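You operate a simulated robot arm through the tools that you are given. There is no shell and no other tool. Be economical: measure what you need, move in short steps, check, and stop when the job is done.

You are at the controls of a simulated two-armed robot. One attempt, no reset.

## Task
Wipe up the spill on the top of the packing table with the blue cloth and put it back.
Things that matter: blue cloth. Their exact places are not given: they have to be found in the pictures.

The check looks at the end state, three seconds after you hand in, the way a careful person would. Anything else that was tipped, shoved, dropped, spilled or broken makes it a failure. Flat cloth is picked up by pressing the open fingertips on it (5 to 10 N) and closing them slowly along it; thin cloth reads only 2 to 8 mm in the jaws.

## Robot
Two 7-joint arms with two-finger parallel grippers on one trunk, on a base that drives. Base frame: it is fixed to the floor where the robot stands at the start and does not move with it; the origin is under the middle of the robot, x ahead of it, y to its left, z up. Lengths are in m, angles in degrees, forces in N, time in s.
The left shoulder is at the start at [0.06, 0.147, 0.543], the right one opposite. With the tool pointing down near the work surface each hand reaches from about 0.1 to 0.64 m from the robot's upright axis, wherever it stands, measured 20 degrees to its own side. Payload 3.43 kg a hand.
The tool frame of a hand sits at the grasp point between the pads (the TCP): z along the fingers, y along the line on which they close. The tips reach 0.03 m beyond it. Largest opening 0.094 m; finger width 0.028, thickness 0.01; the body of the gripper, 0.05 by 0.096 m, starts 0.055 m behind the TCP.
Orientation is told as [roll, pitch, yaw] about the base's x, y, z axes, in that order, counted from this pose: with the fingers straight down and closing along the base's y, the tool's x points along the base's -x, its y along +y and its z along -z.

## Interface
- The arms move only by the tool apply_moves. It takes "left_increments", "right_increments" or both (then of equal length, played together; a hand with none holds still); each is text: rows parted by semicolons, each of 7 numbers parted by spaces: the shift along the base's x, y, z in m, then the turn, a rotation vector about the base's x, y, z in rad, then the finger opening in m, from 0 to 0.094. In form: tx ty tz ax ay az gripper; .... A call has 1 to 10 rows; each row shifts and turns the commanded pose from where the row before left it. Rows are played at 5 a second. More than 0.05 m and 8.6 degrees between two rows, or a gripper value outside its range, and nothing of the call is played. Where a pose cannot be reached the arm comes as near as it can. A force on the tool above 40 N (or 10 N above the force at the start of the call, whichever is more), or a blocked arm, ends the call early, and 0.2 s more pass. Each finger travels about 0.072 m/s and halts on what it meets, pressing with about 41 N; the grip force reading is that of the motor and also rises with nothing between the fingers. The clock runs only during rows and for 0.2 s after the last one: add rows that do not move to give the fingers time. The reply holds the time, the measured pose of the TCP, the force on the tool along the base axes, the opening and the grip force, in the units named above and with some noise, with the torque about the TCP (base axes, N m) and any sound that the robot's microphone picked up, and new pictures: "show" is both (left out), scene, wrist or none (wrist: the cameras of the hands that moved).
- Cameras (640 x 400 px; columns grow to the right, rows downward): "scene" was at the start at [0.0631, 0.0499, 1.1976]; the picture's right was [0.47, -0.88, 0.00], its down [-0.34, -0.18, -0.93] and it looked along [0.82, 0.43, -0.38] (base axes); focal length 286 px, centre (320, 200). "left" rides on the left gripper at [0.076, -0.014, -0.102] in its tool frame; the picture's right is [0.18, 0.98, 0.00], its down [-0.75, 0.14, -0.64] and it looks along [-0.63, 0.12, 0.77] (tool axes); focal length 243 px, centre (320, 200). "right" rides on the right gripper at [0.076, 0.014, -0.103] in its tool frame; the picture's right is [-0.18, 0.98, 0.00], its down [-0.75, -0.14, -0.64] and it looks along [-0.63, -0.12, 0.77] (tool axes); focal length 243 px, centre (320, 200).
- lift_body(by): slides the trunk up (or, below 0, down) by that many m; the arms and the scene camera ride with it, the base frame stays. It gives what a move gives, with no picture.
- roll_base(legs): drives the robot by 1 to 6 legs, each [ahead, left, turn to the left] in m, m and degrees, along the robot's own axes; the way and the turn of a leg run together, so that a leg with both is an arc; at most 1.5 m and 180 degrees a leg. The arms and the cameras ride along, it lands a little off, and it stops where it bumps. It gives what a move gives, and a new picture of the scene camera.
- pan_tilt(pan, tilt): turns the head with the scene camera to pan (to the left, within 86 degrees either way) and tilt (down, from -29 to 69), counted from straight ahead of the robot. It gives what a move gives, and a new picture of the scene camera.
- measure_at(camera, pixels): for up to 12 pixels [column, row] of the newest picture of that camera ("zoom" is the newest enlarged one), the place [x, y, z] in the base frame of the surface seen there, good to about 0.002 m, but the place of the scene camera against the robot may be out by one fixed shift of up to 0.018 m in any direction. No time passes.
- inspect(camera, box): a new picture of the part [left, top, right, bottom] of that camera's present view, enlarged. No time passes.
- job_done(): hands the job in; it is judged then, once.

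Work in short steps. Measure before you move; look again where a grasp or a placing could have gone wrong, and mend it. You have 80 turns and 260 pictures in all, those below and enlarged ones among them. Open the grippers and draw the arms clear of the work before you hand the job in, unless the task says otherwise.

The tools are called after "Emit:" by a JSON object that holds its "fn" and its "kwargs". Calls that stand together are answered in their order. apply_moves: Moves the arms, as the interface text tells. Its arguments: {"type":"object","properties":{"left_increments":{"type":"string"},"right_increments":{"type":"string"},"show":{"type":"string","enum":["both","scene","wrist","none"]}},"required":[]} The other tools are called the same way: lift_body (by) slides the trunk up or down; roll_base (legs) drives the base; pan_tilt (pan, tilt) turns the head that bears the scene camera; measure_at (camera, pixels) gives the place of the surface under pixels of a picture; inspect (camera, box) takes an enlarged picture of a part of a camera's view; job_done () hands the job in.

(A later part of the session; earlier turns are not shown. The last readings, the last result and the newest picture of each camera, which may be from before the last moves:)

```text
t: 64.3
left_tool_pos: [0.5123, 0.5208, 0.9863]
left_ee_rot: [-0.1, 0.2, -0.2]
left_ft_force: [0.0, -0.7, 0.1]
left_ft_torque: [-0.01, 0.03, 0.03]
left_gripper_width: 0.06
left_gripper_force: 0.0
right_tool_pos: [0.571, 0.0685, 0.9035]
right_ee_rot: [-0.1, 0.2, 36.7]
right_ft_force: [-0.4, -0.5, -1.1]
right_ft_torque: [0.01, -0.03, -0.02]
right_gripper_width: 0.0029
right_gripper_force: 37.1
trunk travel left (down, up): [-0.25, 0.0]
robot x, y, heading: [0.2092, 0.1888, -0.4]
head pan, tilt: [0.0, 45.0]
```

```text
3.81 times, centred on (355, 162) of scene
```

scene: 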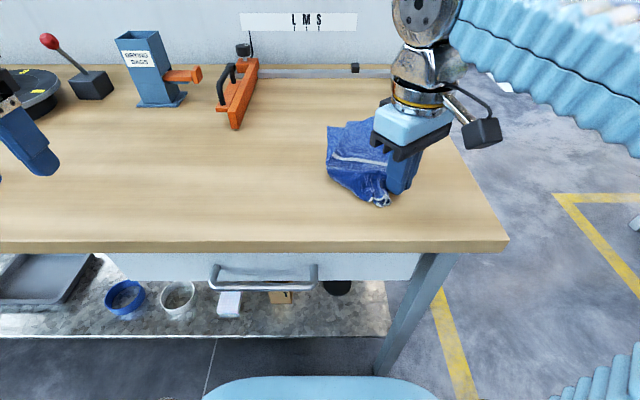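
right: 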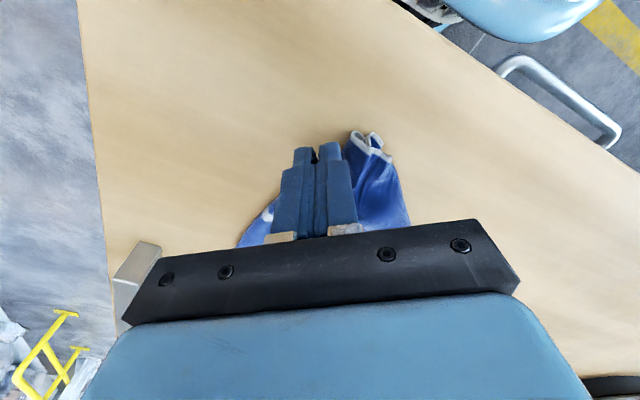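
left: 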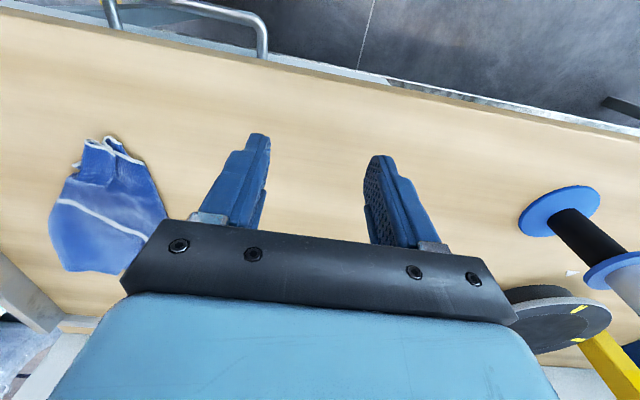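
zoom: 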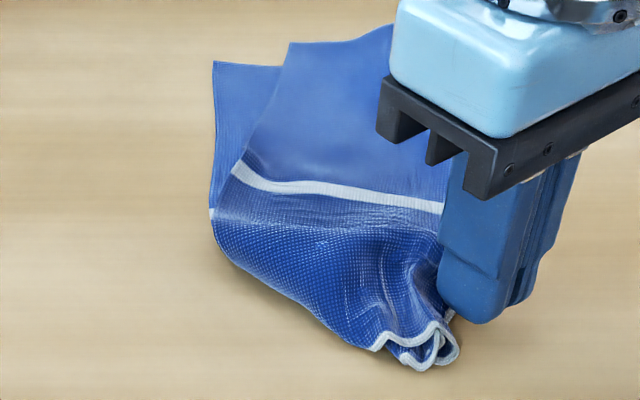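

The back-left corner (true ≈(0.765,0.166)) lies in a single layer. I take it with the left hand and stretch the diagonal. First I travel along y in front of the clamp, then forward.

Emit:
{"fn": "apply_moves", "kwargs": {"left_increments": "0.012 -0.046 0 0 0 0 0.05;0.012 -0.046 0 0 0 0 0.03;0.012 -0.046 0 0 0 0 0.022;0.012 -0.046 0 0 0 0 0.022;0.012 -0.046 0 0 0 0 0.022;0.014 -0.046 0 0 0 0 0.022;0.02 -0.044 0 0 0 0 0.022;0.035 -0.034 0 0 0 0 0.022;0.045 -0.014 0 0 0 0 0.022", "show": "none"}}

Emit:
{"fn": "apply_moves", "kwargs": {"left_increments": "0.035 0 -0.015 0 0 0 0.022;0.03 0 -0.03 0 0 0 0.022;0 0 0 0 0 0 0.022"}}

```text
t: 66.3
left_tool_pos: [0.6582, 0.1639, 0.9548]
left_ee_rot: [-0.2, -0.2, -0.1]
left_ft_force: [0.4, 0.4, -0.2]
left_ft_torque: [-0.01, -0.06, 0.01]
left_gripper_width: 0.022
left_gripper_force: 0.0
left hand out of reach, approached as far as the arm can: row 8, 9
right_tool_pos: [0.5708, 0.0706, 0.9047]
right_ee_rot: [-0.2, 0.2, 36.6]
right_ft_force: [-0.4, -0.2, -0.1]
right_ft_torque: [0.01, -0.01, -0.02]
right_gripper_width: 0.0024
right_gripper_force: 37.5
trunk travel left (down, up): [-0.25, 0.0]
robot x, y, heading: [0.2123, 0.183, -0.3]
head pan, tilt: [0.0, 45.0]
```

```text
t: 67.1
left_tool_pos: [0.7256, 0.1675, 0.9051]
left_ee_rot: [-0.1, 0.1, -0.2]
left_ft_force: [0.6, 1.4, 0.1]
left_ft_torque: [0.0, 0.0, 0.02]
left_gripper_width: 0.0218
left_gripper_force: 0.0
left hand out of reach, approached as far as the arm can: row 1
right_tool_pos: [0.5722, 0.0698, 0.9034]
right_ee_rot: [-0.3, 0.3, 36.6]
right_ft_force: [0.6, -0.1, -0.7]
right_ft_torque: [-0.02, 0.0, 0.0]
right_gripper_width: 0.0028
right_gripper_force: 37.4
trunk travel left (down, up): [-0.25, 0.0]
robot x, y, heading: [0.2134, 0.1817, -0.2]
head pan, tilt: [0.0, 45.0]
```

scene: 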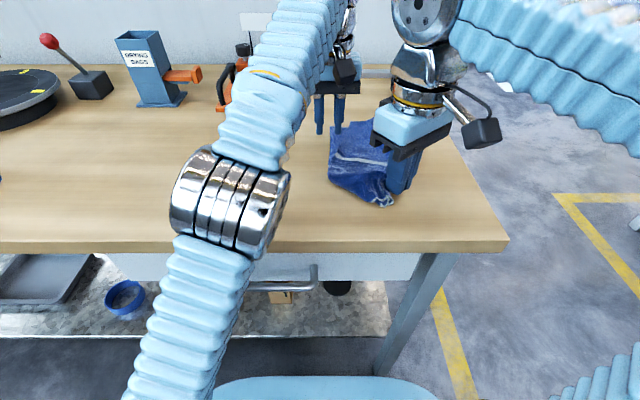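
left: 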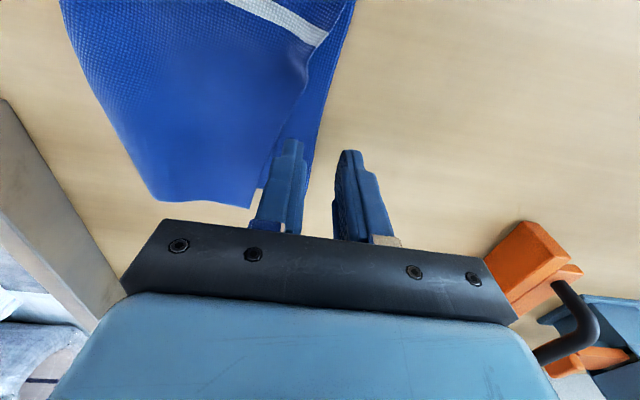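

The left edge passes left of the right finger in the wrist view. I measure the edge with the left camera.

Emit:
{"fn": "measure_at", "kwargs": {"camera": "left", "pixels": [[350, 20], [330, 90], [318, 135], [307, 180], [305, 90], [262, 185], [235, 207], [290, 120]]}}

Emit:
{"fn": "inspect", "kwargs": {"camera": "left", "box": [200, 60, 420, 250]}}

```text
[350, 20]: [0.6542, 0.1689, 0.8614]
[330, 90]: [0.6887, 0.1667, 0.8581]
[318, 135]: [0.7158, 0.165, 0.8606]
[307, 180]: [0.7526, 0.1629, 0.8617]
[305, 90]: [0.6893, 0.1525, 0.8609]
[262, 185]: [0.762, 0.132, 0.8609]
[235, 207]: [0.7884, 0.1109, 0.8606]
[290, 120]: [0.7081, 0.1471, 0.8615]
```

```text
2.11 times, centred on (310, 155) of left
```

zoom: 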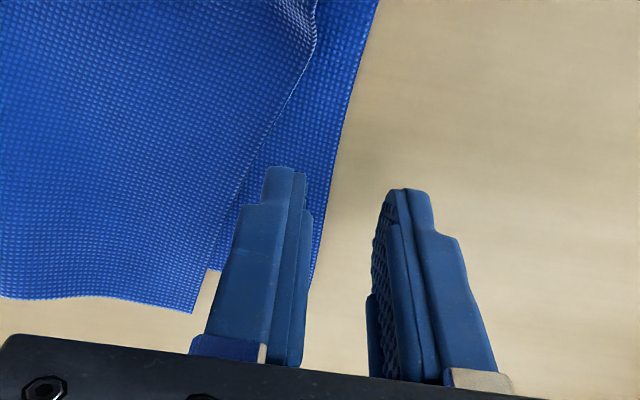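

Edge at y≈0.164, fold near y≈0.137 at x 0.742. I move to (0.743,0.150), opening 0.022, and lower to contact.

Emit:
{"fn": "apply_moves", "kwargs": {"left_increments": "0.017 -0.0175 0 0 0 0 0.022;0 0 -0.008 0 0 0 0.022;0 0 -0.005 0 0 0 0.022;0 0 0 0 0 0 0.022", "show": "wrist"}}

```text
t: 67.8
left_tool_pos: [0.7311, 0.1539, 0.8916]
left_ee_rot: [-0.6, -0.8, -0.2]
left_ft_force: [-0.3, -1.8, 16.5]
left_ft_torque: [-0.27, 0.15, 0.05]
left_gripper_width: 0.0225
left_gripper_force: 0.7
left hand out of reach, approached as far as the arm can: row 1
right_tool_pos: [0.5711, 0.0698, 0.9038]
right_ee_rot: [-0.1, 0.1, 36.7]
right_ft_force: [0.4, -0.1, 0.9]
right_ft_torque: [-0.01, 0.0, -0.01]
right_gripper_width: 0.0029
right_gripper_force: 37.3
trunk travel left (down, up): [-0.25, 0.0]
robot x, y, heading: [0.2105, 0.1873, -0.1]
head pan, tilt: [0.0, 45.0]
stopped in row 3 (left hand): the force on the tool passed its limit at 47 N (the readings are from after the stop); the commanded pose is now the measured one
```

left: 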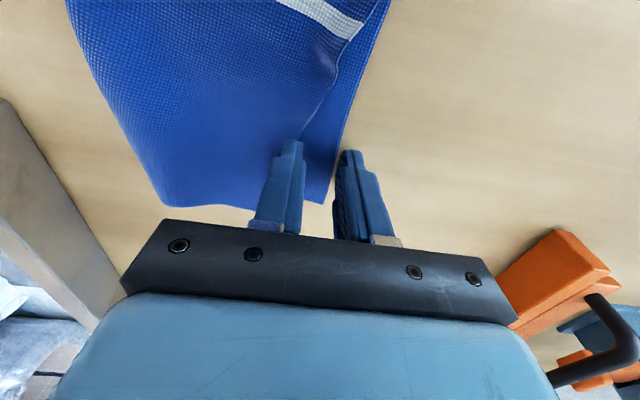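

Hit the reach/force limit at (0.731,0.154), which still straddles the strip well. I ease 0.7 mm and close slowly.

Emit:
{"fn": "apply_moves", "kwargs": {"left_increments": "0 0 0.0007 0 0 0 0.022;0 0 0 0 0 0 0.018;0 0 0 0 0 0 0.014;0 0 0 0 0 0 0.01;0 0 0 0 0 0 0.006;0 0 0 0 0 0 0.002;0 0 0 0 0 0 0;0 0 0 0 0 0 0", "show": "wrist"}}

Emit:
{"fn": "inspect", "kwargs": {"camera": "left", "box": [200, 60, 420, 250]}}

```text
t: 69.6
left_tool_pos: [0.7311, 0.1529, 0.8916]
left_ee_rot: [-0.4, -0.8, -0.2]
left_ft_force: [0.0, -6.6, 30.7]
left_ft_torque: [-0.49, 0.22, 0.06]
left_gripper_width: 0.002
left_gripper_force: 37.3
right_tool_pos: [0.5705, 0.0692, 0.9036]
right_ee_rot: [-0.1, 0.1, 36.7]
right_ft_force: [-0.5, 0.6, 0.1]
right_ft_torque: [-0.01, -0.02, -0.02]
right_gripper_width: 0.003
right_gripper_force: 37.9
trunk travel left (down, up): [-0.25, 0.0]
robot x, y, heading: [0.2096, 0.1875, -0.3]
head pan, tilt: [0.0, 45.0]
```

left: 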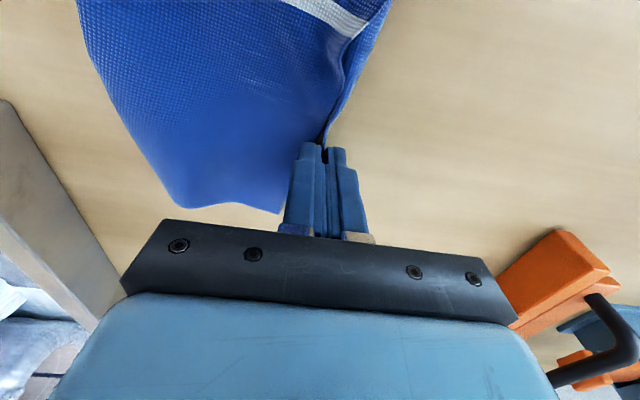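

```text
2.11 times, centred on (310, 155) of left
```

zoom: 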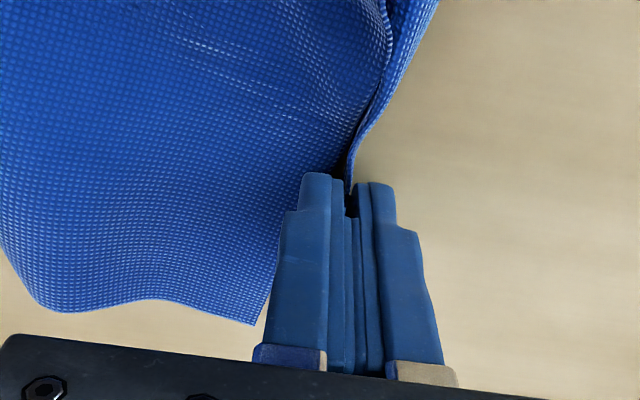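

Held (2 mm). I lift both hands a few cm and pull them apart: left toward (0.745,0.275), right to (0.571,0.052).

Emit:
{"fn": "apply_moves", "kwargs": {"left_increments": "0 0.01 0.02 0 0 0 0;0 0.02 0.02 0 0 0 0;0 0.025 0.01 0 0 0 0;0.005 0.025 0 0 0 0 0;0.005 0.025 0 0 0 0 0;0.005 0.015 0 0 0 0 0;0 0 0 0 0 0 0", "right_increments": "0 0 0.02 0 0 0 0;0 0 0.02 0 0 0 0;0 0 0 0 0 0 0;0 0 0 0 0 0 0;0 -0.006 0 0 0 0 0;0 -0.01 0 0 0 0 0;0 0 0 0 0 0 0"}}

Emit:
{"fn": "inspect", "kwargs": {"camera": "scene", "box": [230, 80, 450, 230]}}

```text
t: 71.2
left_tool_pos: [0.7369, 0.2784, 0.9284]
left_ee_rot: [-0.4, -0.6, -0.3]
left_ft_force: [-13.4, -19.6, 1.5]
left_ft_torque: [-0.58, 0.39, 0.17]
left_gripper_width: 0.0021
left_gripper_force: 37.4
left hand out of reach, approached as far as the arm can: row 1, 2, 6
right_tool_pos: [0.5714, 0.0541, 0.9442]
right_ee_rot: [-0.2, 0.0, 36.7]
right_ft_force: [12.9, 19.2, -2.7]
right_ft_torque: [0.45, -0.29, 0.12]
right_gripper_width: 0.0015
right_gripper_force: 36.5
trunk travel left (down, up): [-0.25, 0.0]
robot x, y, heading: [0.2086, 0.1862, -0.4]
head pan, tilt: [0.0, 45.0]
```

scene: 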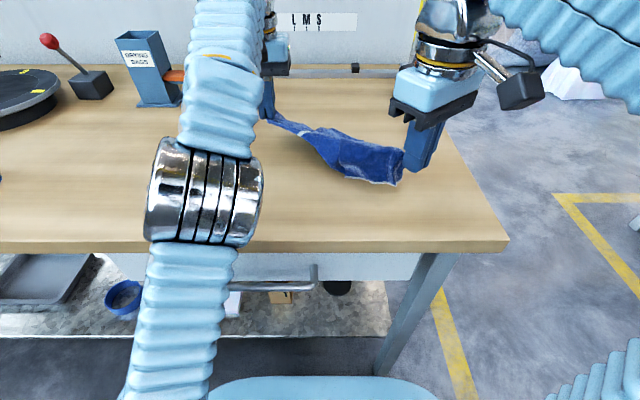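
right: 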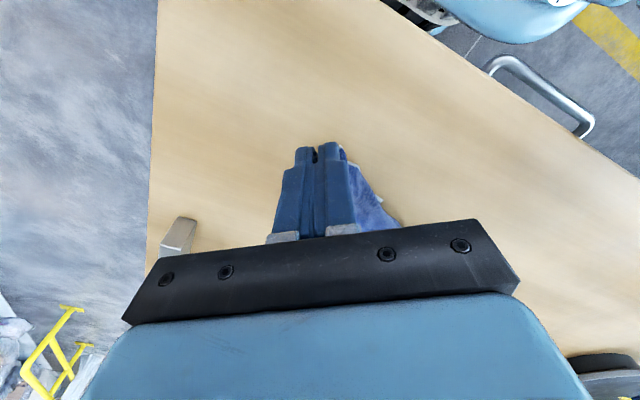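
left: 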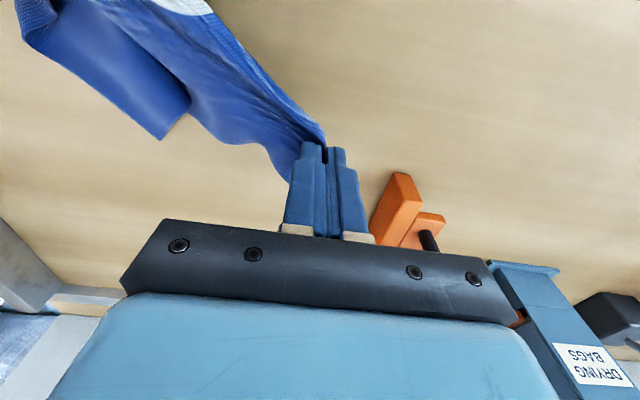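

```text
2.67 times, centred on (340, 155) of scene
```

zoom: 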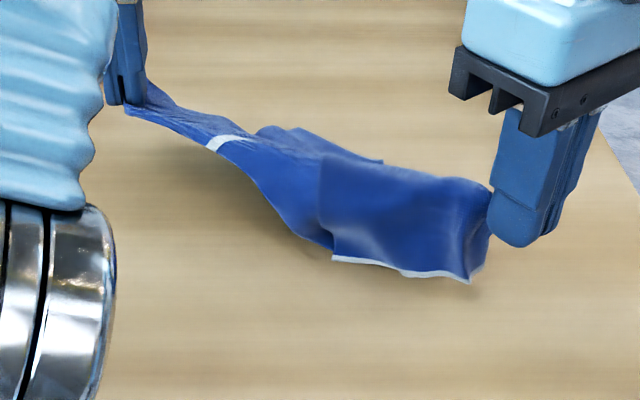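

Now the front-left hem corner hangs free toward me (zoom (332,258)) and the back-right part lies behind. I relax a little and lower both hands straight down.

Emit:
{"fn": "apply_moves", "kwargs": {"left_increments": "0 -0.005 -0.01 0 0 0 0;0 0 -0.01 0 0 0 0;0 0 -0.008 0 0 0 0;0 0 0 0 0 0 0", "right_increments": "0 0.005 -0.02 0 0 0 0;0 0 -0.015 0 0 0 0;0 0 -0.01 0 0 0 0;0 0 0 0 0 0 0"}}

Emit:
{"fn": "inspect", "kwargs": {"camera": "scene", "box": [230, 80, 450, 230]}}

```text
t: 72.2
left_tool_pos: [0.7376, 0.2726, 0.9018]
left_ee_rot: [-0.4, -0.5, -0.1]
left_ft_force: [-6.2, -8.5, 0.3]
left_ft_torque: [-0.27, 0.2, 0.1]
left_gripper_width: 0.0017
left_gripper_force: 36.9
right_tool_pos: [0.5713, 0.0595, 0.8987]
right_ee_rot: [-0.1, 0.2, 36.8]
right_ft_force: [6.0, 8.7, 0.1]
right_ft_torque: [0.21, -0.16, 0.06]
right_gripper_width: 0.0014
right_gripper_force: 36.0
trunk travel left (down, up): [-0.25, 0.0]
robot x, y, heading: [0.2092, 0.1855, -0.0]
head pan, tilt: [0.0, 45.0]
```

scene: 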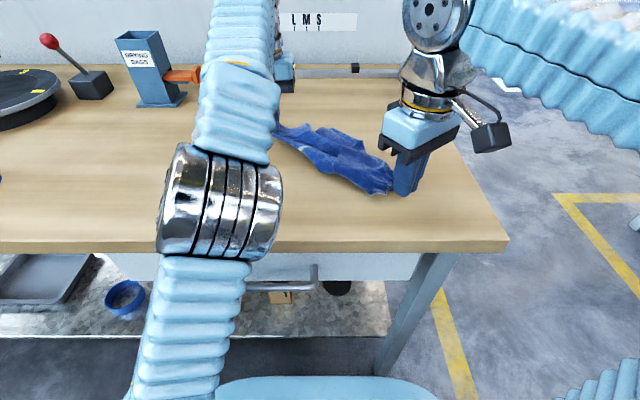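
right: 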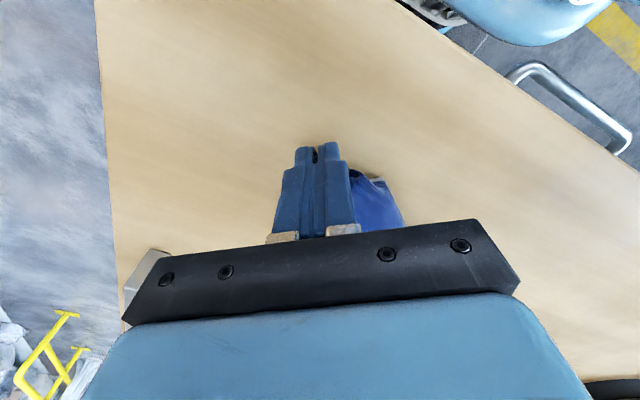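
left: 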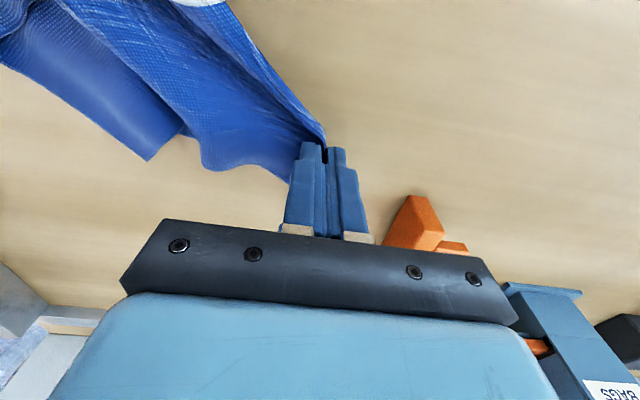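

```text
2.67 times, centred on (340, 155) of scene
```

zoom: 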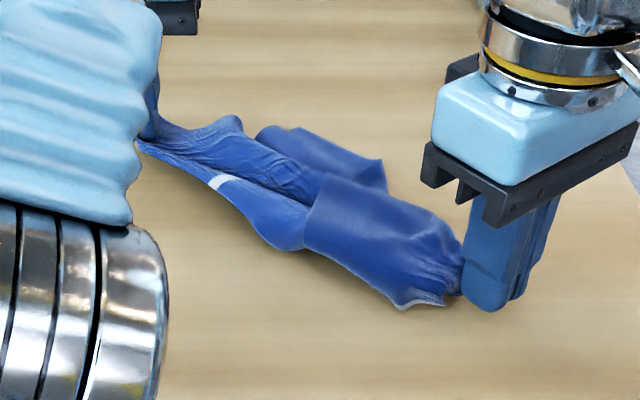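

The hem went under again, but the back-right corner lies exposed at zoom (385,165) → scene (364,142). I release the right hand and lift it, to take that corner; then both hands will hold the back edge.

Emit:
{"fn": "apply_moves", "kwargs": {"right_increments": "0 0 -0.003 0 0 0 0.01;0 0 0 0 0 0 0.03;0 0 0 0 0 0 0.04;0 0 0.03 0 0 0 0.04;0 0 0.03 0 0 -0.14 0.04;0.01 0.01 0 0 0 -0.14 0.03;0.02 0.01 0 0 0 -0.14 0.03;0.02 0 0 0 0 -0.14 0.03;0 0 0 0 0 -0.08 0.03;0 0 0 0 0 0 0.03"}}

Emit:
{"fn": "inspect", "kwargs": {"camera": "right", "box": [160, 40, 480, 250]}}

```text
t: 74.4
left_tool_pos: [0.7367, 0.2721, 0.9021]
left_ee_rot: [-0.4, -0.5, -0.2]
left_ft_force: [-0.1, 0.0, 0.8]
left_ft_torque: [0.0, 0.0, -0.02]
left_gripper_width: 0.0022
left_gripper_force: 36.2
right_tool_pos: [0.6218, 0.0786, 0.9547]
right_ee_rot: [-0.2, 0.2, 0.0]
right_ft_force: [1.1, 0.4, -0.6]
right_ft_torque: [0.0, 0.0, -0.01]
right_gripper_width: 0.03
right_gripper_force: 0.2
trunk travel left (down, up): [-0.25, 0.0]
robot x, y, heading: [0.2103, 0.1847, -0.1]
head pan, tilt: [0.0, 45.0]
```

scene: 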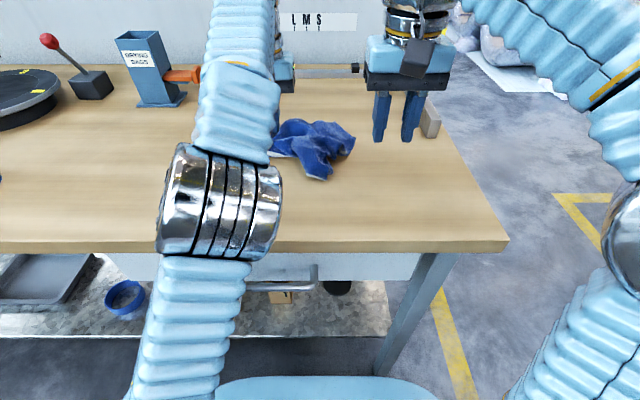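
right: 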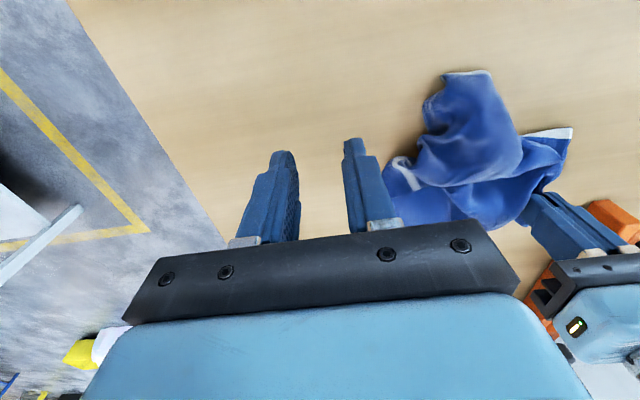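

```text
1.90 times, centred on (320, 145) of right
```

zoom: 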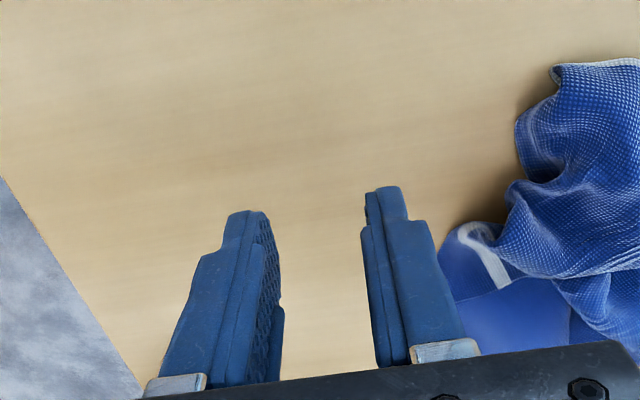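

The cloth sprang toward the left hand. I enlarge the scene view and measure its exposed edges.

Emit:
{"fn": "inspect", "kwargs": {"camera": "scene", "box": [255, 100, 375, 195]}}

Emit:
{"fn": "inspect", "kwargs": {"camera": "right", "box": [360, 50, 600, 240]}}

Emit:
{"fn": "measure_at", "kwargs": {"camera": "right", "pixels": [[395, 170], [388, 190], [410, 215], [445, 74], [490, 72], [425, 105], [420, 160], [520, 140]]}}

```text
4.21 times, centred on (315, 148) of scene
```

zoom: 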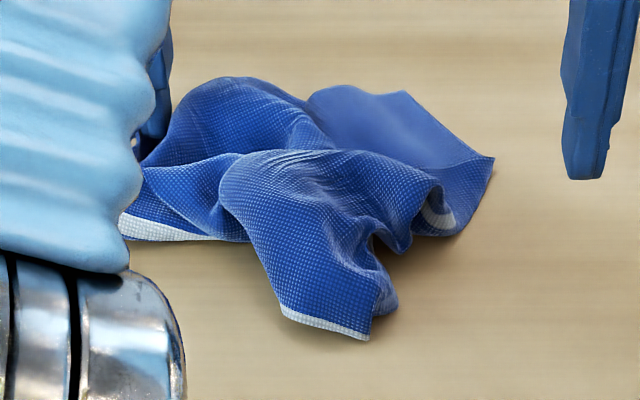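

```text
2.11 times, centred on (480, 145) of right
```

zoom: 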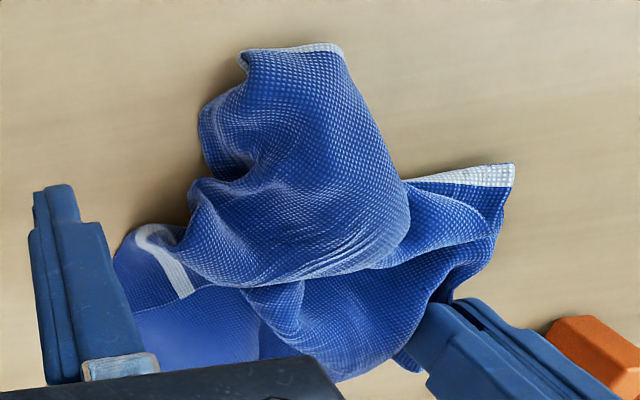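

```text
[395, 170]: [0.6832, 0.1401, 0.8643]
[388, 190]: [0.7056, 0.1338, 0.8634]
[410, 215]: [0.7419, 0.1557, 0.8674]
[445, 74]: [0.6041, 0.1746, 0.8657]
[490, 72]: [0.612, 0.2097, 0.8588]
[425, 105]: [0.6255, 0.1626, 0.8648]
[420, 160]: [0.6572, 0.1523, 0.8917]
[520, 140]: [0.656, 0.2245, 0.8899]
```

Both front hem corners are now exposed: right one at ≈(0.604,0.175), the left one near right-picture (572,131). First the right hand takes the right corner at (0.616,0.190).

Emit:
{"fn": "apply_moves", "kwargs": {"right_increments": "-0.006 0.04 0 0 0 0 0.026;0 0.04 0 0 0 0 0.026;0 0.0314 0 0 0 0 0.026;0 0 -0.03 0 0 0 0.026;0 0 -0.02 0 0 0 0.026;0 0 -0.01 0 0 0 0.026;0 0 0 0 0 0 0.026", "show": "wrist"}}

Emit:
{"fn": "inspect", "kwargs": {"camera": "right", "box": [200, 60, 480, 250]}}

```text
t: 75.3
left_tool_pos: [0.7364, 0.2775, 0.9008]
left_ee_rot: [-0.6, -0.5, 0.4]
left_ft_force: [0.8, -0.7, 0.0]
left_ft_torque: [0.02, 0.02, 0.03]
left_gripper_width: 0.0023
left_gripper_force: 36.7
right_tool_pos: [0.6167, 0.186, 0.955]
right_ee_rot: [0.2, -0.3, -0.5]
right_ft_force: [0.0, 0.2, 0.5]
right_ft_torque: [0.0, 0.0, 0.0]
right_gripper_width: 0.0258
right_gripper_force: 0.0
trunk travel left (down, up): [-0.25, 0.0]
robot x, y, heading: [0.2075, 0.1854, -0.4]
head pan, tilt: [0.0, 45.0]
stopped in row 4 (right hand): the force on the tool passed its limit at 53 N (the readings are from after the stop); the commanded pose is now the measured one
```

right: 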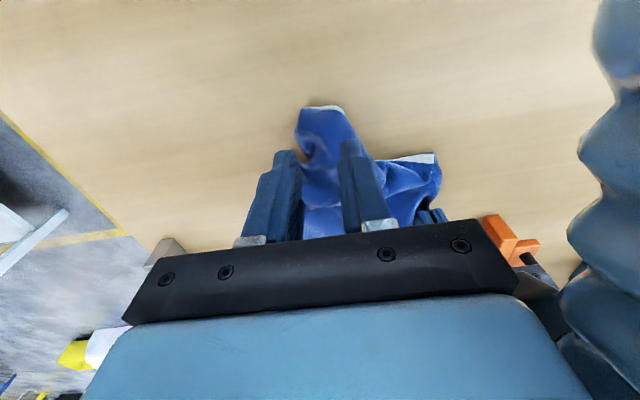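

```text
2.11 times, centred on (340, 155) of right
```

zoom: 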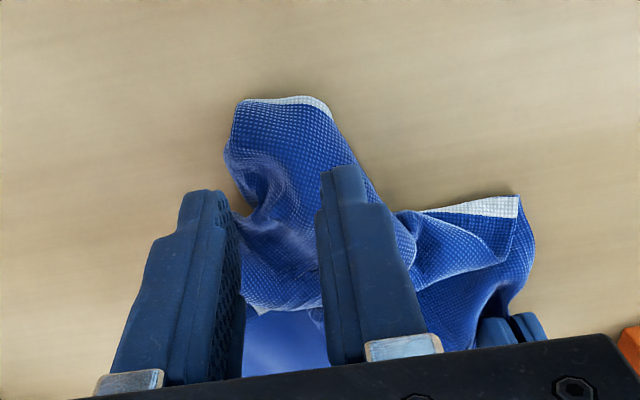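

The two hands touched, so the left must leave first. I open the left fingers, raise it and draw it left and back, while the right backs off a bit.

Emit:
{"fn": "apply_moves", "kwargs": {"left_increments": "0 0 -0.003 0 0 0 0.015;0 0 0 0 0 0 0.03;0 0 0.02 0 0 0 0.03;-0.01 0 0.02 0 0 0 0.03;-0.04 0.02 0.01 0 0 0 0.03;-0.04 0.03 0 0 0 0 0.03;-0.03 0.04 0 0 0 0 0.03;-0.03 0.04 0 0 0 0 0.03;0 0 0 0 0 0 0.03", "right_increments": "0 -0.02 0 0 0 0 0.026;0 -0.02 0 0 0 0 0.026;0 -0.02 0 0 0 0 0.026;0 0 0 0 0 0 0.026;0 0 0 0 0 0 0.026;0 0 0 0 0 0 0.026;0 0 0 0 0 0 0.026;0 0 0 0 0 0 0.026;0 0 0 0 0 0 0.026"}}

Emit:
{"fn": "inspect", "kwargs": {"camera": "scene", "box": [240, 90, 390, 200]}}

```text
t: 77.3
left_tool_pos: [0.5878, 0.4079, 0.9473]
left_ee_rot: [-0.5, -0.4, 0.4]
left_ft_force: [0.2, 0.2, 0.2]
left_ft_torque: [-0.02, 0.01, -0.05]
left_gripper_width: 0.0298
left_gripper_force: 0.0
right_tool_pos: [0.6175, 0.1271, 0.9552]
right_ee_rot: [0.1, -0.3, -0.5]
right_ft_force: [0.2, -0.3, 0.7]
right_ft_torque: [-0.03, 0.04, 0.03]
right_gripper_width: 0.026
right_gripper_force: 0.1
trunk travel left (down, up): [-0.25, 0.0]
robot x, y, heading: [0.2104, 0.186, -0.5]
head pan, tilt: [0.0, 45.0]
```

scene: 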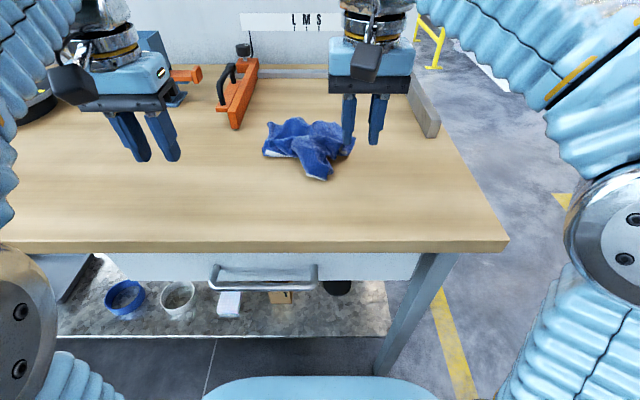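
right: 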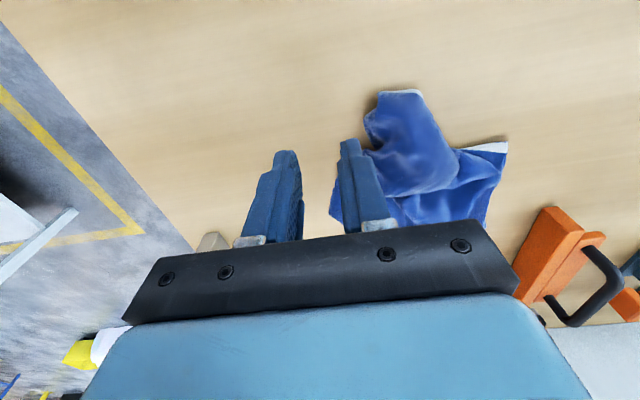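
left: 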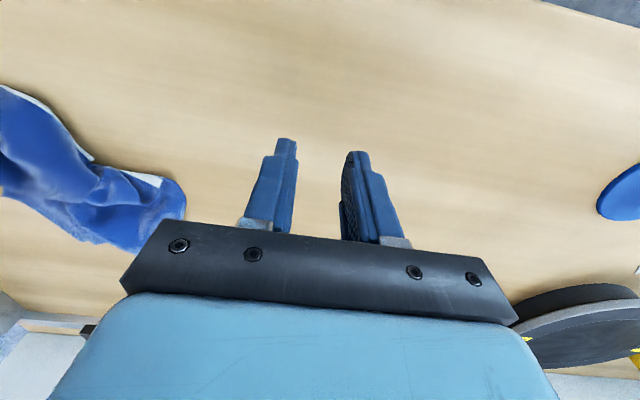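

```text
3.64 times, centred on (315, 145) of scene
```

zoom: 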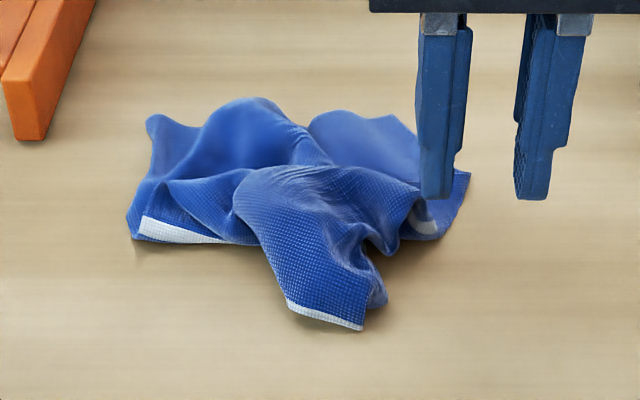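

All four corners are now visible. I measure the hem corners with the right and left cameras.

Emit:
{"fn": "measure_at", "kwargs": {"camera": "right", "pixels": [[381, 93], [418, 92], [370, 112], [400, 105], [506, 143], [504, 155], [470, 148], [490, 158]]}}

Emit:
{"fn": "inspect", "kwargs": {"camera": "right", "box": [320, 70, 540, 240]}}

Emit:
{"fn": "measure_at", "kwargs": {"camera": "scene", "pixels": [[267, 153], [269, 122], [355, 138], [327, 180], [305, 175]]}}

```text
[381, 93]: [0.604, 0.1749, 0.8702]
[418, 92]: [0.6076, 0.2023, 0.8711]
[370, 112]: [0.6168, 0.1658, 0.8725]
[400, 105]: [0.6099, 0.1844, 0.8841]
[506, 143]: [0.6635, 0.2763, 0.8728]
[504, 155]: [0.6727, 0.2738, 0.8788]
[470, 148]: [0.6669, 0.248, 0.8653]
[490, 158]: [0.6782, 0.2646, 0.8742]
```

```text
2.35 times, centred on (430, 155) of right
```

zoom: 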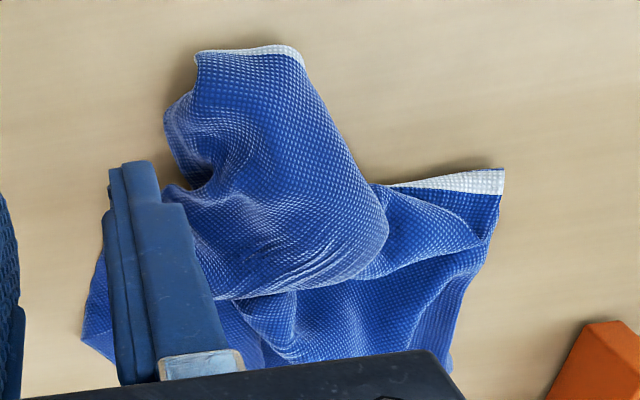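

```text
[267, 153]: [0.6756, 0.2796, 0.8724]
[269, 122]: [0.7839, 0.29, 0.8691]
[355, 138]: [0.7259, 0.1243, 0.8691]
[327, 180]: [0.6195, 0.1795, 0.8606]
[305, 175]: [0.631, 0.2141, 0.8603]
```

The hands cannot both fit at once, so the right goes first: grips at (0.618,0.190).

Emit:
{"fn": "apply_moves", "kwargs": {"right_increments": "0 0.03 0 0 0 0 0.028;0 0.033 -0.01 0 0 0 0.028;0 0 -0.025 0 0 0 0.028;0 0 -0.02 0 0 0 0.028;0 0 -0.0065 0 0 0 0.028;0 0 0 0 0 0 0.028", "show": "none"}}

Emit:
{"fn": "apply_moves", "kwargs": {"right_increments": "0 0 0 0 0 0 0.022;0 0 0 0 0 0 0.017;0 0 0 0 0 0 0.012;0 0 0 0 0 0 0.007;0 0 0 0 0 0 0.002;0 0 0 0 0 0 0;0 0 0 0 0 0 0", "show": "wrist"}}

```text
t: 78.7
left_tool_pos: [0.5878, 0.4064, 0.9477]
left_ee_rot: [-0.4, -0.4, 0.4]
left_ft_force: [-0.8, -0.1, -0.1]
left_ft_torque: [-0.02, -0.01, 0.05]
left_gripper_width: 0.0298
left_gripper_force: 0.2
right_tool_pos: [0.6157, 0.1874, 0.8938]
right_ee_rot: [0.3, -0.4, -0.5]
right_ft_force: [0.2, 0.2, 8.9]
right_ft_torque: [-0.02, -0.08, 0.03]
right_gripper_width: 0.0274
right_gripper_force: 0.0
trunk travel left (down, up): [-0.25, 0.0]
robot x, y, heading: [0.2113, 0.1857, -0.4]
head pan, tilt: [0.0, 45.0]
```

```text
t: 80.3
left_tool_pos: [0.5876, 0.4074, 0.9481]
left_ee_rot: [-0.5, -0.3, 0.4]
left_ft_force: [0.0, 0.3, -0.1]
left_ft_torque: [0.02, 0.0, -0.03]
left_gripper_width: 0.03
left_gripper_force: 0.0
right_tool_pos: [0.6166, 0.1879, 0.8939]
right_ee_rot: [0.2, -0.4, -0.4]
right_ft_force: [2.0, 1.4, 19.2]
right_ft_torque: [0.05, -0.05, -0.02]
right_gripper_width: 0.0053
right_gripper_force: 39.7
trunk travel left (down, up): [-0.25, 0.0]
robot x, y, heading: [0.2106, 0.1865, -0.0]
head pan, tilt: [0.0, 45.0]
```

right: 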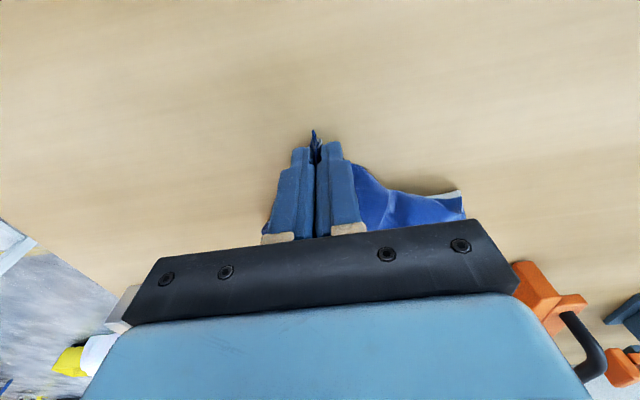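

Gripped (5.3 mm). I lift 3 cm and pull toward (0.585,0.08), leaving room for the left hand.

Emit:
{"fn": "apply_moves", "kwargs": {"right_increments": "0 -0.01 0.02 0 0 0 0;-0.005 -0.025 0.015 0 0 0 0;-0.01 -0.025 0 0 0 0 0;-0.01 -0.025 0 0 0 0 0;-0.007 -0.022 0 0 0 0 0;0 0 -0.02 0 0 0 0;0 0 0 0 0 0 0"}}

Emit:
{"fn": "inspect", "kwargs": {"camera": "scene", "box": [240, 90, 420, 220]}}

```text
t: 81.9
left_tool_pos: [0.5872, 0.4077, 0.9472]
left_ee_rot: [-0.5, -0.4, 0.4]
left_ft_force: [0.4, 0.1, 0.7]
left_ft_torque: [0.01, 0.0, 0.01]
left_gripper_width: 0.0302
left_gripper_force: 0.0
right_tool_pos: [0.5842, 0.0801, 0.907]
right_ee_rot: [0.1, -0.3, -0.5]
right_ft_force: [0.7, 0.4, 0.4]
right_ft_torque: [-0.03, 0.01, -0.03]
right_gripper_width: 0.0047
right_gripper_force: 39.2
trunk travel left (down, up): [-0.25, 0.0]
robot x, y, heading: [0.2105, 0.1846, -0.1]
head pan, tilt: [0.0, 45.0]
```

scene: 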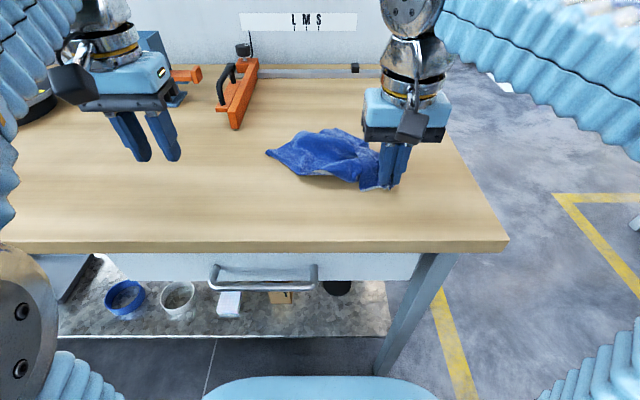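
right: 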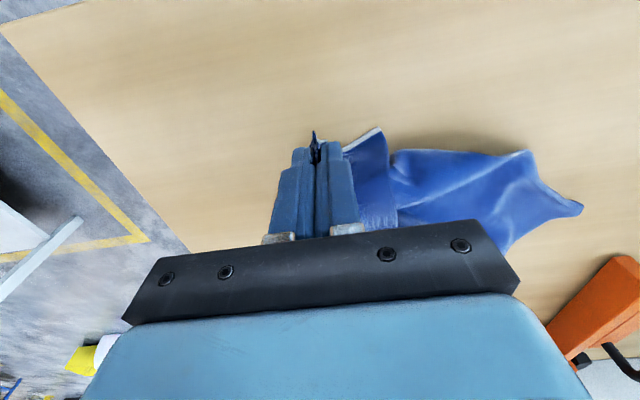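

```text
3.08 times, centred on (330, 155) of scene
```

zoom: 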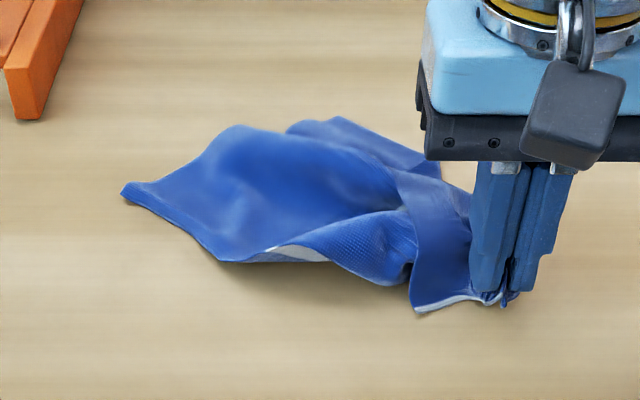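

The left part now shows an edge corner near zoom (225,258) with the hem curled under, and leftmost point (122,190). I measure both from scene and right cameras.

Emit:
{"fn": "measure_at", "kwargs": {"camera": "right", "pixels": [[525, 151], [580, 208], [575, 200], [500, 165], [510, 240], [400, 152], [530, 175]]}}

Emit:
{"fn": "inspect", "kwargs": {"camera": "right", "box": [380, 110, 600, 260]}}

Emit:
{"fn": "measure_at", "kwargs": {"camera": "scene", "pixels": [[267, 152], [298, 173], [310, 172], [300, 168], [303, 131], [332, 130]]}}

```text
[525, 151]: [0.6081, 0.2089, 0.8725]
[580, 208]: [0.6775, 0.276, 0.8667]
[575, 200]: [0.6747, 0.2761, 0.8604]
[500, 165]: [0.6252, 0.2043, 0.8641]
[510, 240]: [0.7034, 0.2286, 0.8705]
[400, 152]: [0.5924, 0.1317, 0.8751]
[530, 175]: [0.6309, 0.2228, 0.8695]
```

```text
2.67 times, centred on (490, 185) of right
```

zoom: 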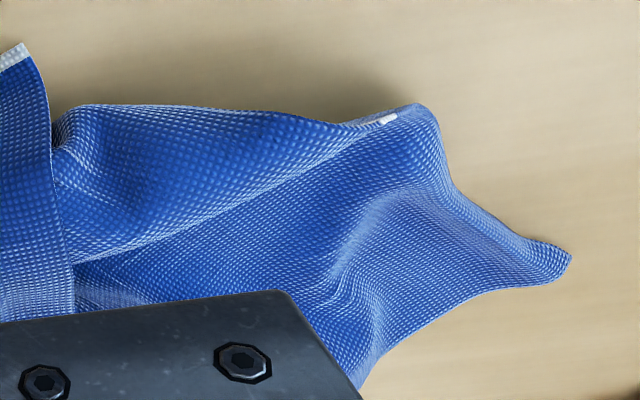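

```text
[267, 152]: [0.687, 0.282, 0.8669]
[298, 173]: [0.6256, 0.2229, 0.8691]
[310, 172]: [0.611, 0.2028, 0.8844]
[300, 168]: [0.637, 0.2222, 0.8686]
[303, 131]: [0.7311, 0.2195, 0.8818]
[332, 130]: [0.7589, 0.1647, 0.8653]
```

The front-left corner region is at ≈(0.610,0.209), hem curled just under. The left hand takes it at (0.622,0.211).

Emit:
{"fn": "apply_moves", "kwargs": {"left_increments": "0.01 -0.045 0 0 0 0 0.032;0.01 -0.045 0 0 0 0 0.032;0.01 -0.045 0 0 0 0 0.032;0.005 -0.04 0 0 0 0 0.032;0 -0.0215 -0.015 0 0 0 0.032;0 0 -0.025 0 0 0 0.032;0 0 -0.012 0 0 0 0.032;0 0 0 0 0 0 0.032", "show": "wrist"}}

Emit:
{"fn": "inspect", "kwargs": {"camera": "left", "box": [180, 60, 440, 250]}}

```text
t: 83.7
left_tool_pos: [0.6215, 0.2108, 0.8949]
left_ee_rot: [-0.5, -0.4, 0.4]
left_ft_force: [0.0, -0.5, 0.8]
left_ft_torque: [0.01, 0.01, -0.01]
left_gripper_width: 0.0319
left_gripper_force: 0.1
right_tool_pos: [0.5843, 0.082, 0.9076]
right_ee_rot: [0.1, -0.3, -0.5]
right_ft_force: [0.1, 0.7, -0.1]
right_ft_torque: [-0.02, 0.0, -0.06]
right_gripper_width: 0.0049
right_gripper_force: 39.2
trunk travel left (down, up): [-0.25, 0.0]
robot x, y, heading: [0.208, 0.1871, -0.2]
head pan, tilt: [0.0, 45.0]
```

left: 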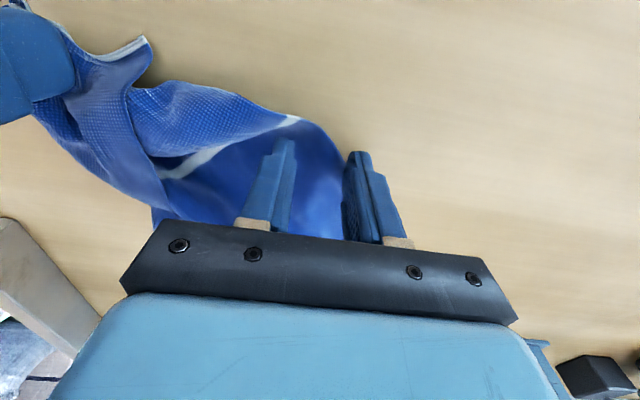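

```text
2.11 times, centred on (310, 155) of left
```

zoom: 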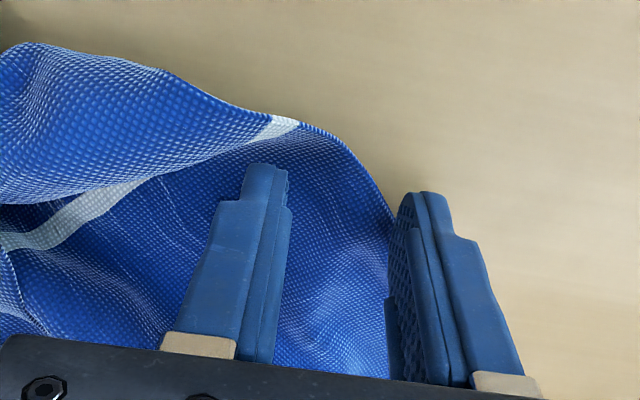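

The white strip here is the middle stripe, so this is the left edge at its middle. I grip it here and pull it toward its home (≈(0.71,0.28)), right hand holding the right corner.

Emit:
{"fn": "apply_moves", "kwargs": {"left_increments": "0 0 -0.0022 0 0 0 0.032;0 0 0 0 0 0 0.026;0 0 0 0 0 0 0.02;0 0 0 0 0 0 0.014;0 0 0 0 0 0 0.008;0 0 0 0 0 0 0.003;0 0 0 0 0 0 0;0 0 0 0 0 0 0", "show": "none"}}

Emit:
{"fn": "apply_moves", "kwargs": {"left_increments": "0.005 0.015 0.02 0 0 0 0;0.015 0.02 0.015 0 0 0 0;0.02 0.02 0 0 0 0 0;0.02 0.015 0 0 0 0 0;0.02 0.005 0 0 0 0 0;0 0 0 0 0 0 0"}}

Emit:
{"fn": "inspect", "kwargs": {"camera": "scene", "box": [220, 80, 420, 220]}}

```text
t: 85.5
left_tool_pos: [0.622, 0.2111, 0.892]
left_ee_rot: [-0.5, -0.4, 0.4]
left_ft_force: [-0.4, 0.3, -0.3]
left_ft_torque: [0.03, -0.02, 0.0]
left_gripper_width: 0.0022
left_gripper_force: 37.1
right_tool_pos: [0.5846, 0.0817, 0.9077]
right_ee_rot: [0.2, -0.3, -0.5]
right_ft_force: [0.4, -0.6, -0.4]
right_ft_torque: [-0.01, 0.0, 0.01]
right_gripper_width: 0.0046
right_gripper_force: 38.8
trunk travel left (down, up): [-0.25, 0.0]
robot x, y, heading: [0.2123, 0.1849, -0.0]
head pan, tilt: [0.0, 45.0]
```

```text
t: 86.6
left_tool_pos: [0.6781, 0.2706, 0.9272]
left_ee_rot: [-1.0, -0.1, -0.7]
left_ft_force: [-11.8, -23.2, -2.5]
left_ft_torque: [-0.71, 0.32, 0.03]
left_gripper_width: 0.0022
left_gripper_force: 36.9
right_tool_pos: [0.5854, 0.0874, 0.908]
right_ee_rot: [1.0, -0.9, 0.1]
right_ft_force: [10.1, 23.4, 2.8]
right_ft_torque: [0.76, -0.37, 0.25]
right_gripper_width: 0.0046
right_gripper_force: 39.3
trunk travel left (down, up): [-0.25, 0.0]
robot x, y, heading: [0.2107, 0.1845, -0.5]
head pan, tilt: [0.0, 45.0]
stopped in row 5 (left hand): the force on the tool passed its limit at 45 N (the readings are from after the stop); the commanded pose is now the measured one
```

scene: 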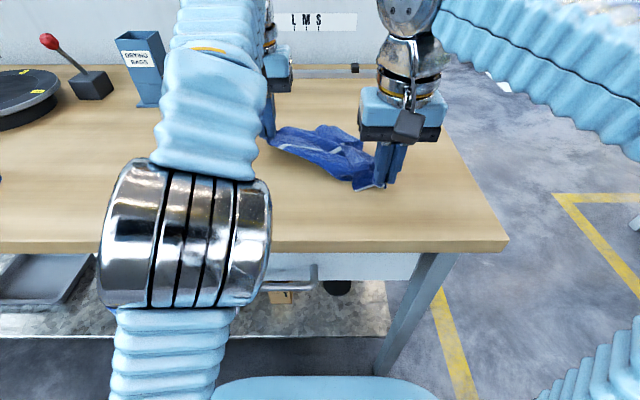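
left: 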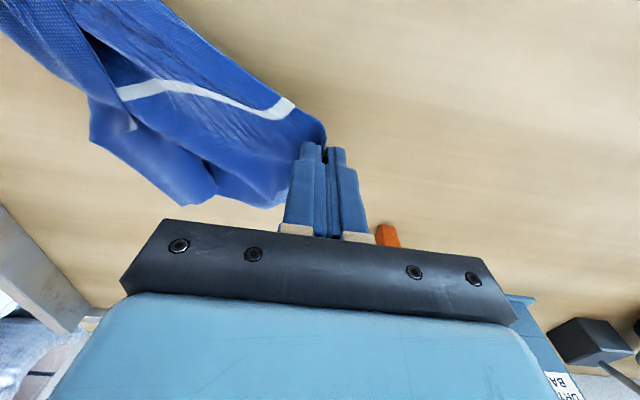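

```text
2.86 times, centred on (320, 150) of scene
```

zoom: 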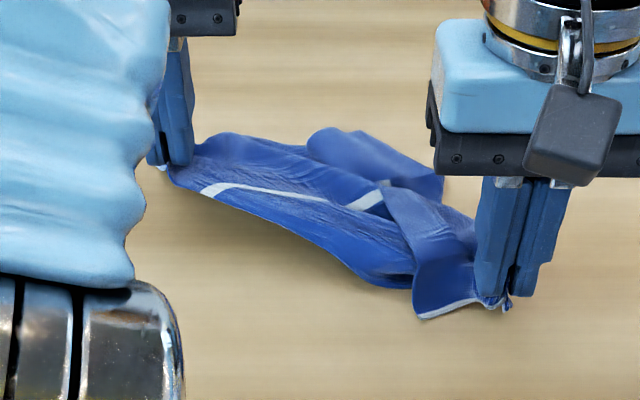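

The cloth is taut along what seems to be its left edge. I lower the left hand, release both, and withdraw for a clear view of the lie.

Emit:
{"fn": "apply_moves", "kwargs": {"left_increments": "0 -0.01 -0.015 0 0 0 0;0 -0.005 -0.018 0 0 0 0;0 0 0 0 0 0 0.015;0 0 0 0 0 0 0.03;0 0 0 0 0 0 0.03;0 0 0.03 0 0 0 0.03;-0.02 0.02 0.02 0 0 0 0.03;-0.03 0.035 0 0 0 0 0.03;-0.03 0.035 0 0 0 0 0.03;-0.02 0.04 0 0 0 0 0.03", "right_increments": "0 0 -0.01 0 0 0 0;0 0 -0.002 0 0 0 0;0 0 0 0 0 0 0.015;0 0 0 0 0 0 0.03;0 0 0 0 0 0 0.03;0 0 0.03 0 0 0 0.03;-0.02 -0.02 0.02 0 0 0 0.03;-0.02 -0.035 0 0 0 0 0.03;-0.02 -0.035 0 0 0 0 0.03;0 -0.03 0 0 0 0 0.03"}}

Emit:
{"fn": "inspect", "kwargs": {"camera": "scene", "box": [240, 90, 400, 200]}}

```text
t: 88.8
left_tool_pos: [0.5786, 0.39, 0.9441]
left_ee_rot: [-0.8, -0.2, -0.3]
left_ft_force: [-0.2, -0.2, 0.1]
left_ft_torque: [0.0, 0.01, 0.01]
left_gripper_width: 0.0298
left_gripper_force: 0.1
right_tool_pos: [0.5253, -0.0346, 0.9466]
right_ee_rot: [0.7, -0.6, 0.0]
right_ft_force: [-0.2, -0.4, -0.1]
right_ft_torque: [0.03, 0.01, -0.01]
right_gripper_width: 0.03
right_gripper_force: 0.0
trunk travel left (down, up): [-0.25, 0.0]
robot x, y, heading: [0.2124, 0.1809, -0.3]
head pan, tilt: [0.0, 45.0]
```

scene: 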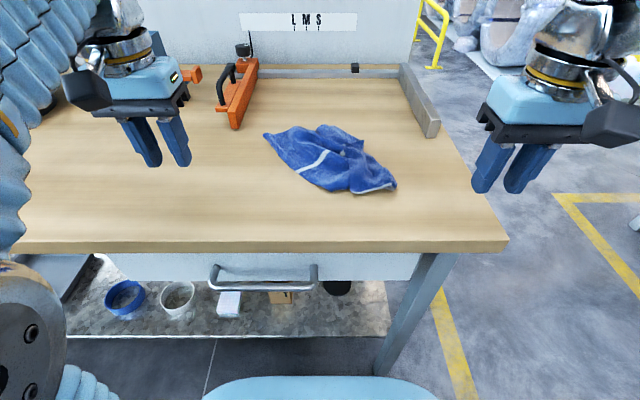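
right: 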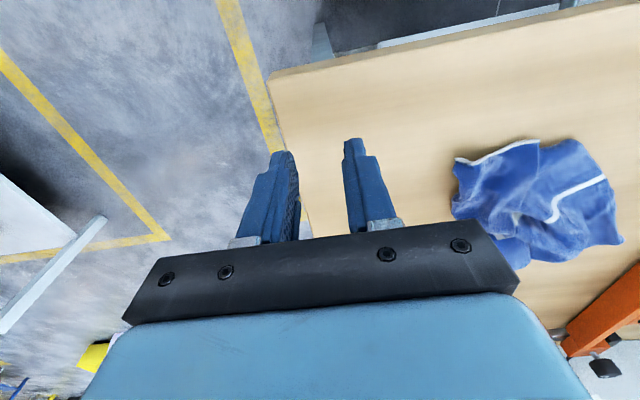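
left: 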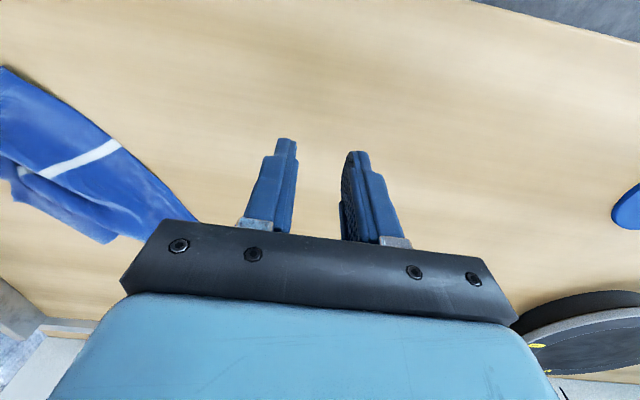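

```text
3.64 times, centred on (320, 145) of scene
```

zoom: 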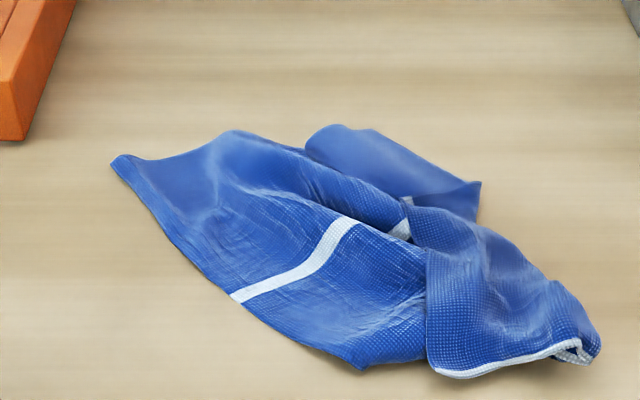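

Now it is clear: left edge runs lower-left, stripe ends at zoom (232,295), front-left corner is at (437,373) with the hem to (600,355); back-right corner at (480,180). I measure these.

Emit:
{"fn": "measure_at", "kwargs": {"camera": "right", "pixels": [[456, 160], [460, 172], [490, 152], [525, 142], [540, 144], [618, 240], [605, 180], [455, 210]]}}

Emit:
{"fn": "inspect", "kwargs": {"camera": "right", "box": [430, 120, 640, 280]}}

Emit:
{"fn": "measure_at", "kwargs": {"camera": "scene", "pixels": [[264, 134], [296, 171], [331, 191], [352, 192], [396, 187], [364, 140], [322, 126]]}}

```text
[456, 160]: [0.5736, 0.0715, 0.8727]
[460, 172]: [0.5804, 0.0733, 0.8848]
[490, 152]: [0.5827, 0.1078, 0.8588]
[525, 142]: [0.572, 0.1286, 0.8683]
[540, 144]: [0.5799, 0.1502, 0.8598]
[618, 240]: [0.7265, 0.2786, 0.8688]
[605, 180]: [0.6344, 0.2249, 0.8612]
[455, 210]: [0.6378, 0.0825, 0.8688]
```

```text
2.50 times, centred on (535, 200) of right
```

zoom: 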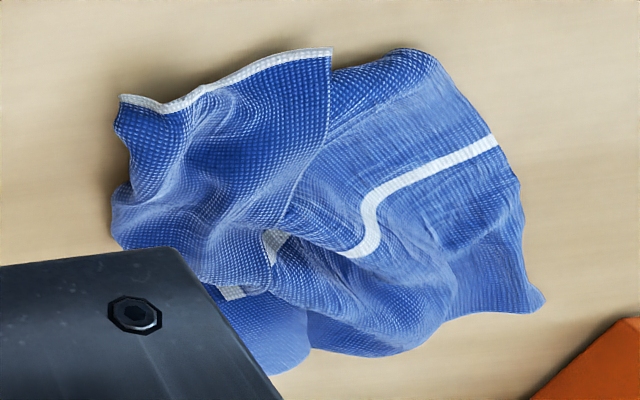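

```text
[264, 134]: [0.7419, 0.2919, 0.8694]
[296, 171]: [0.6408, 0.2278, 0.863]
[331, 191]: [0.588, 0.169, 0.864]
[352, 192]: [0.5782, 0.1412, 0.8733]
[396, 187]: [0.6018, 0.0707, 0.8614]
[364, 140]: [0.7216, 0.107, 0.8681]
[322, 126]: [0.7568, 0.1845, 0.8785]
```

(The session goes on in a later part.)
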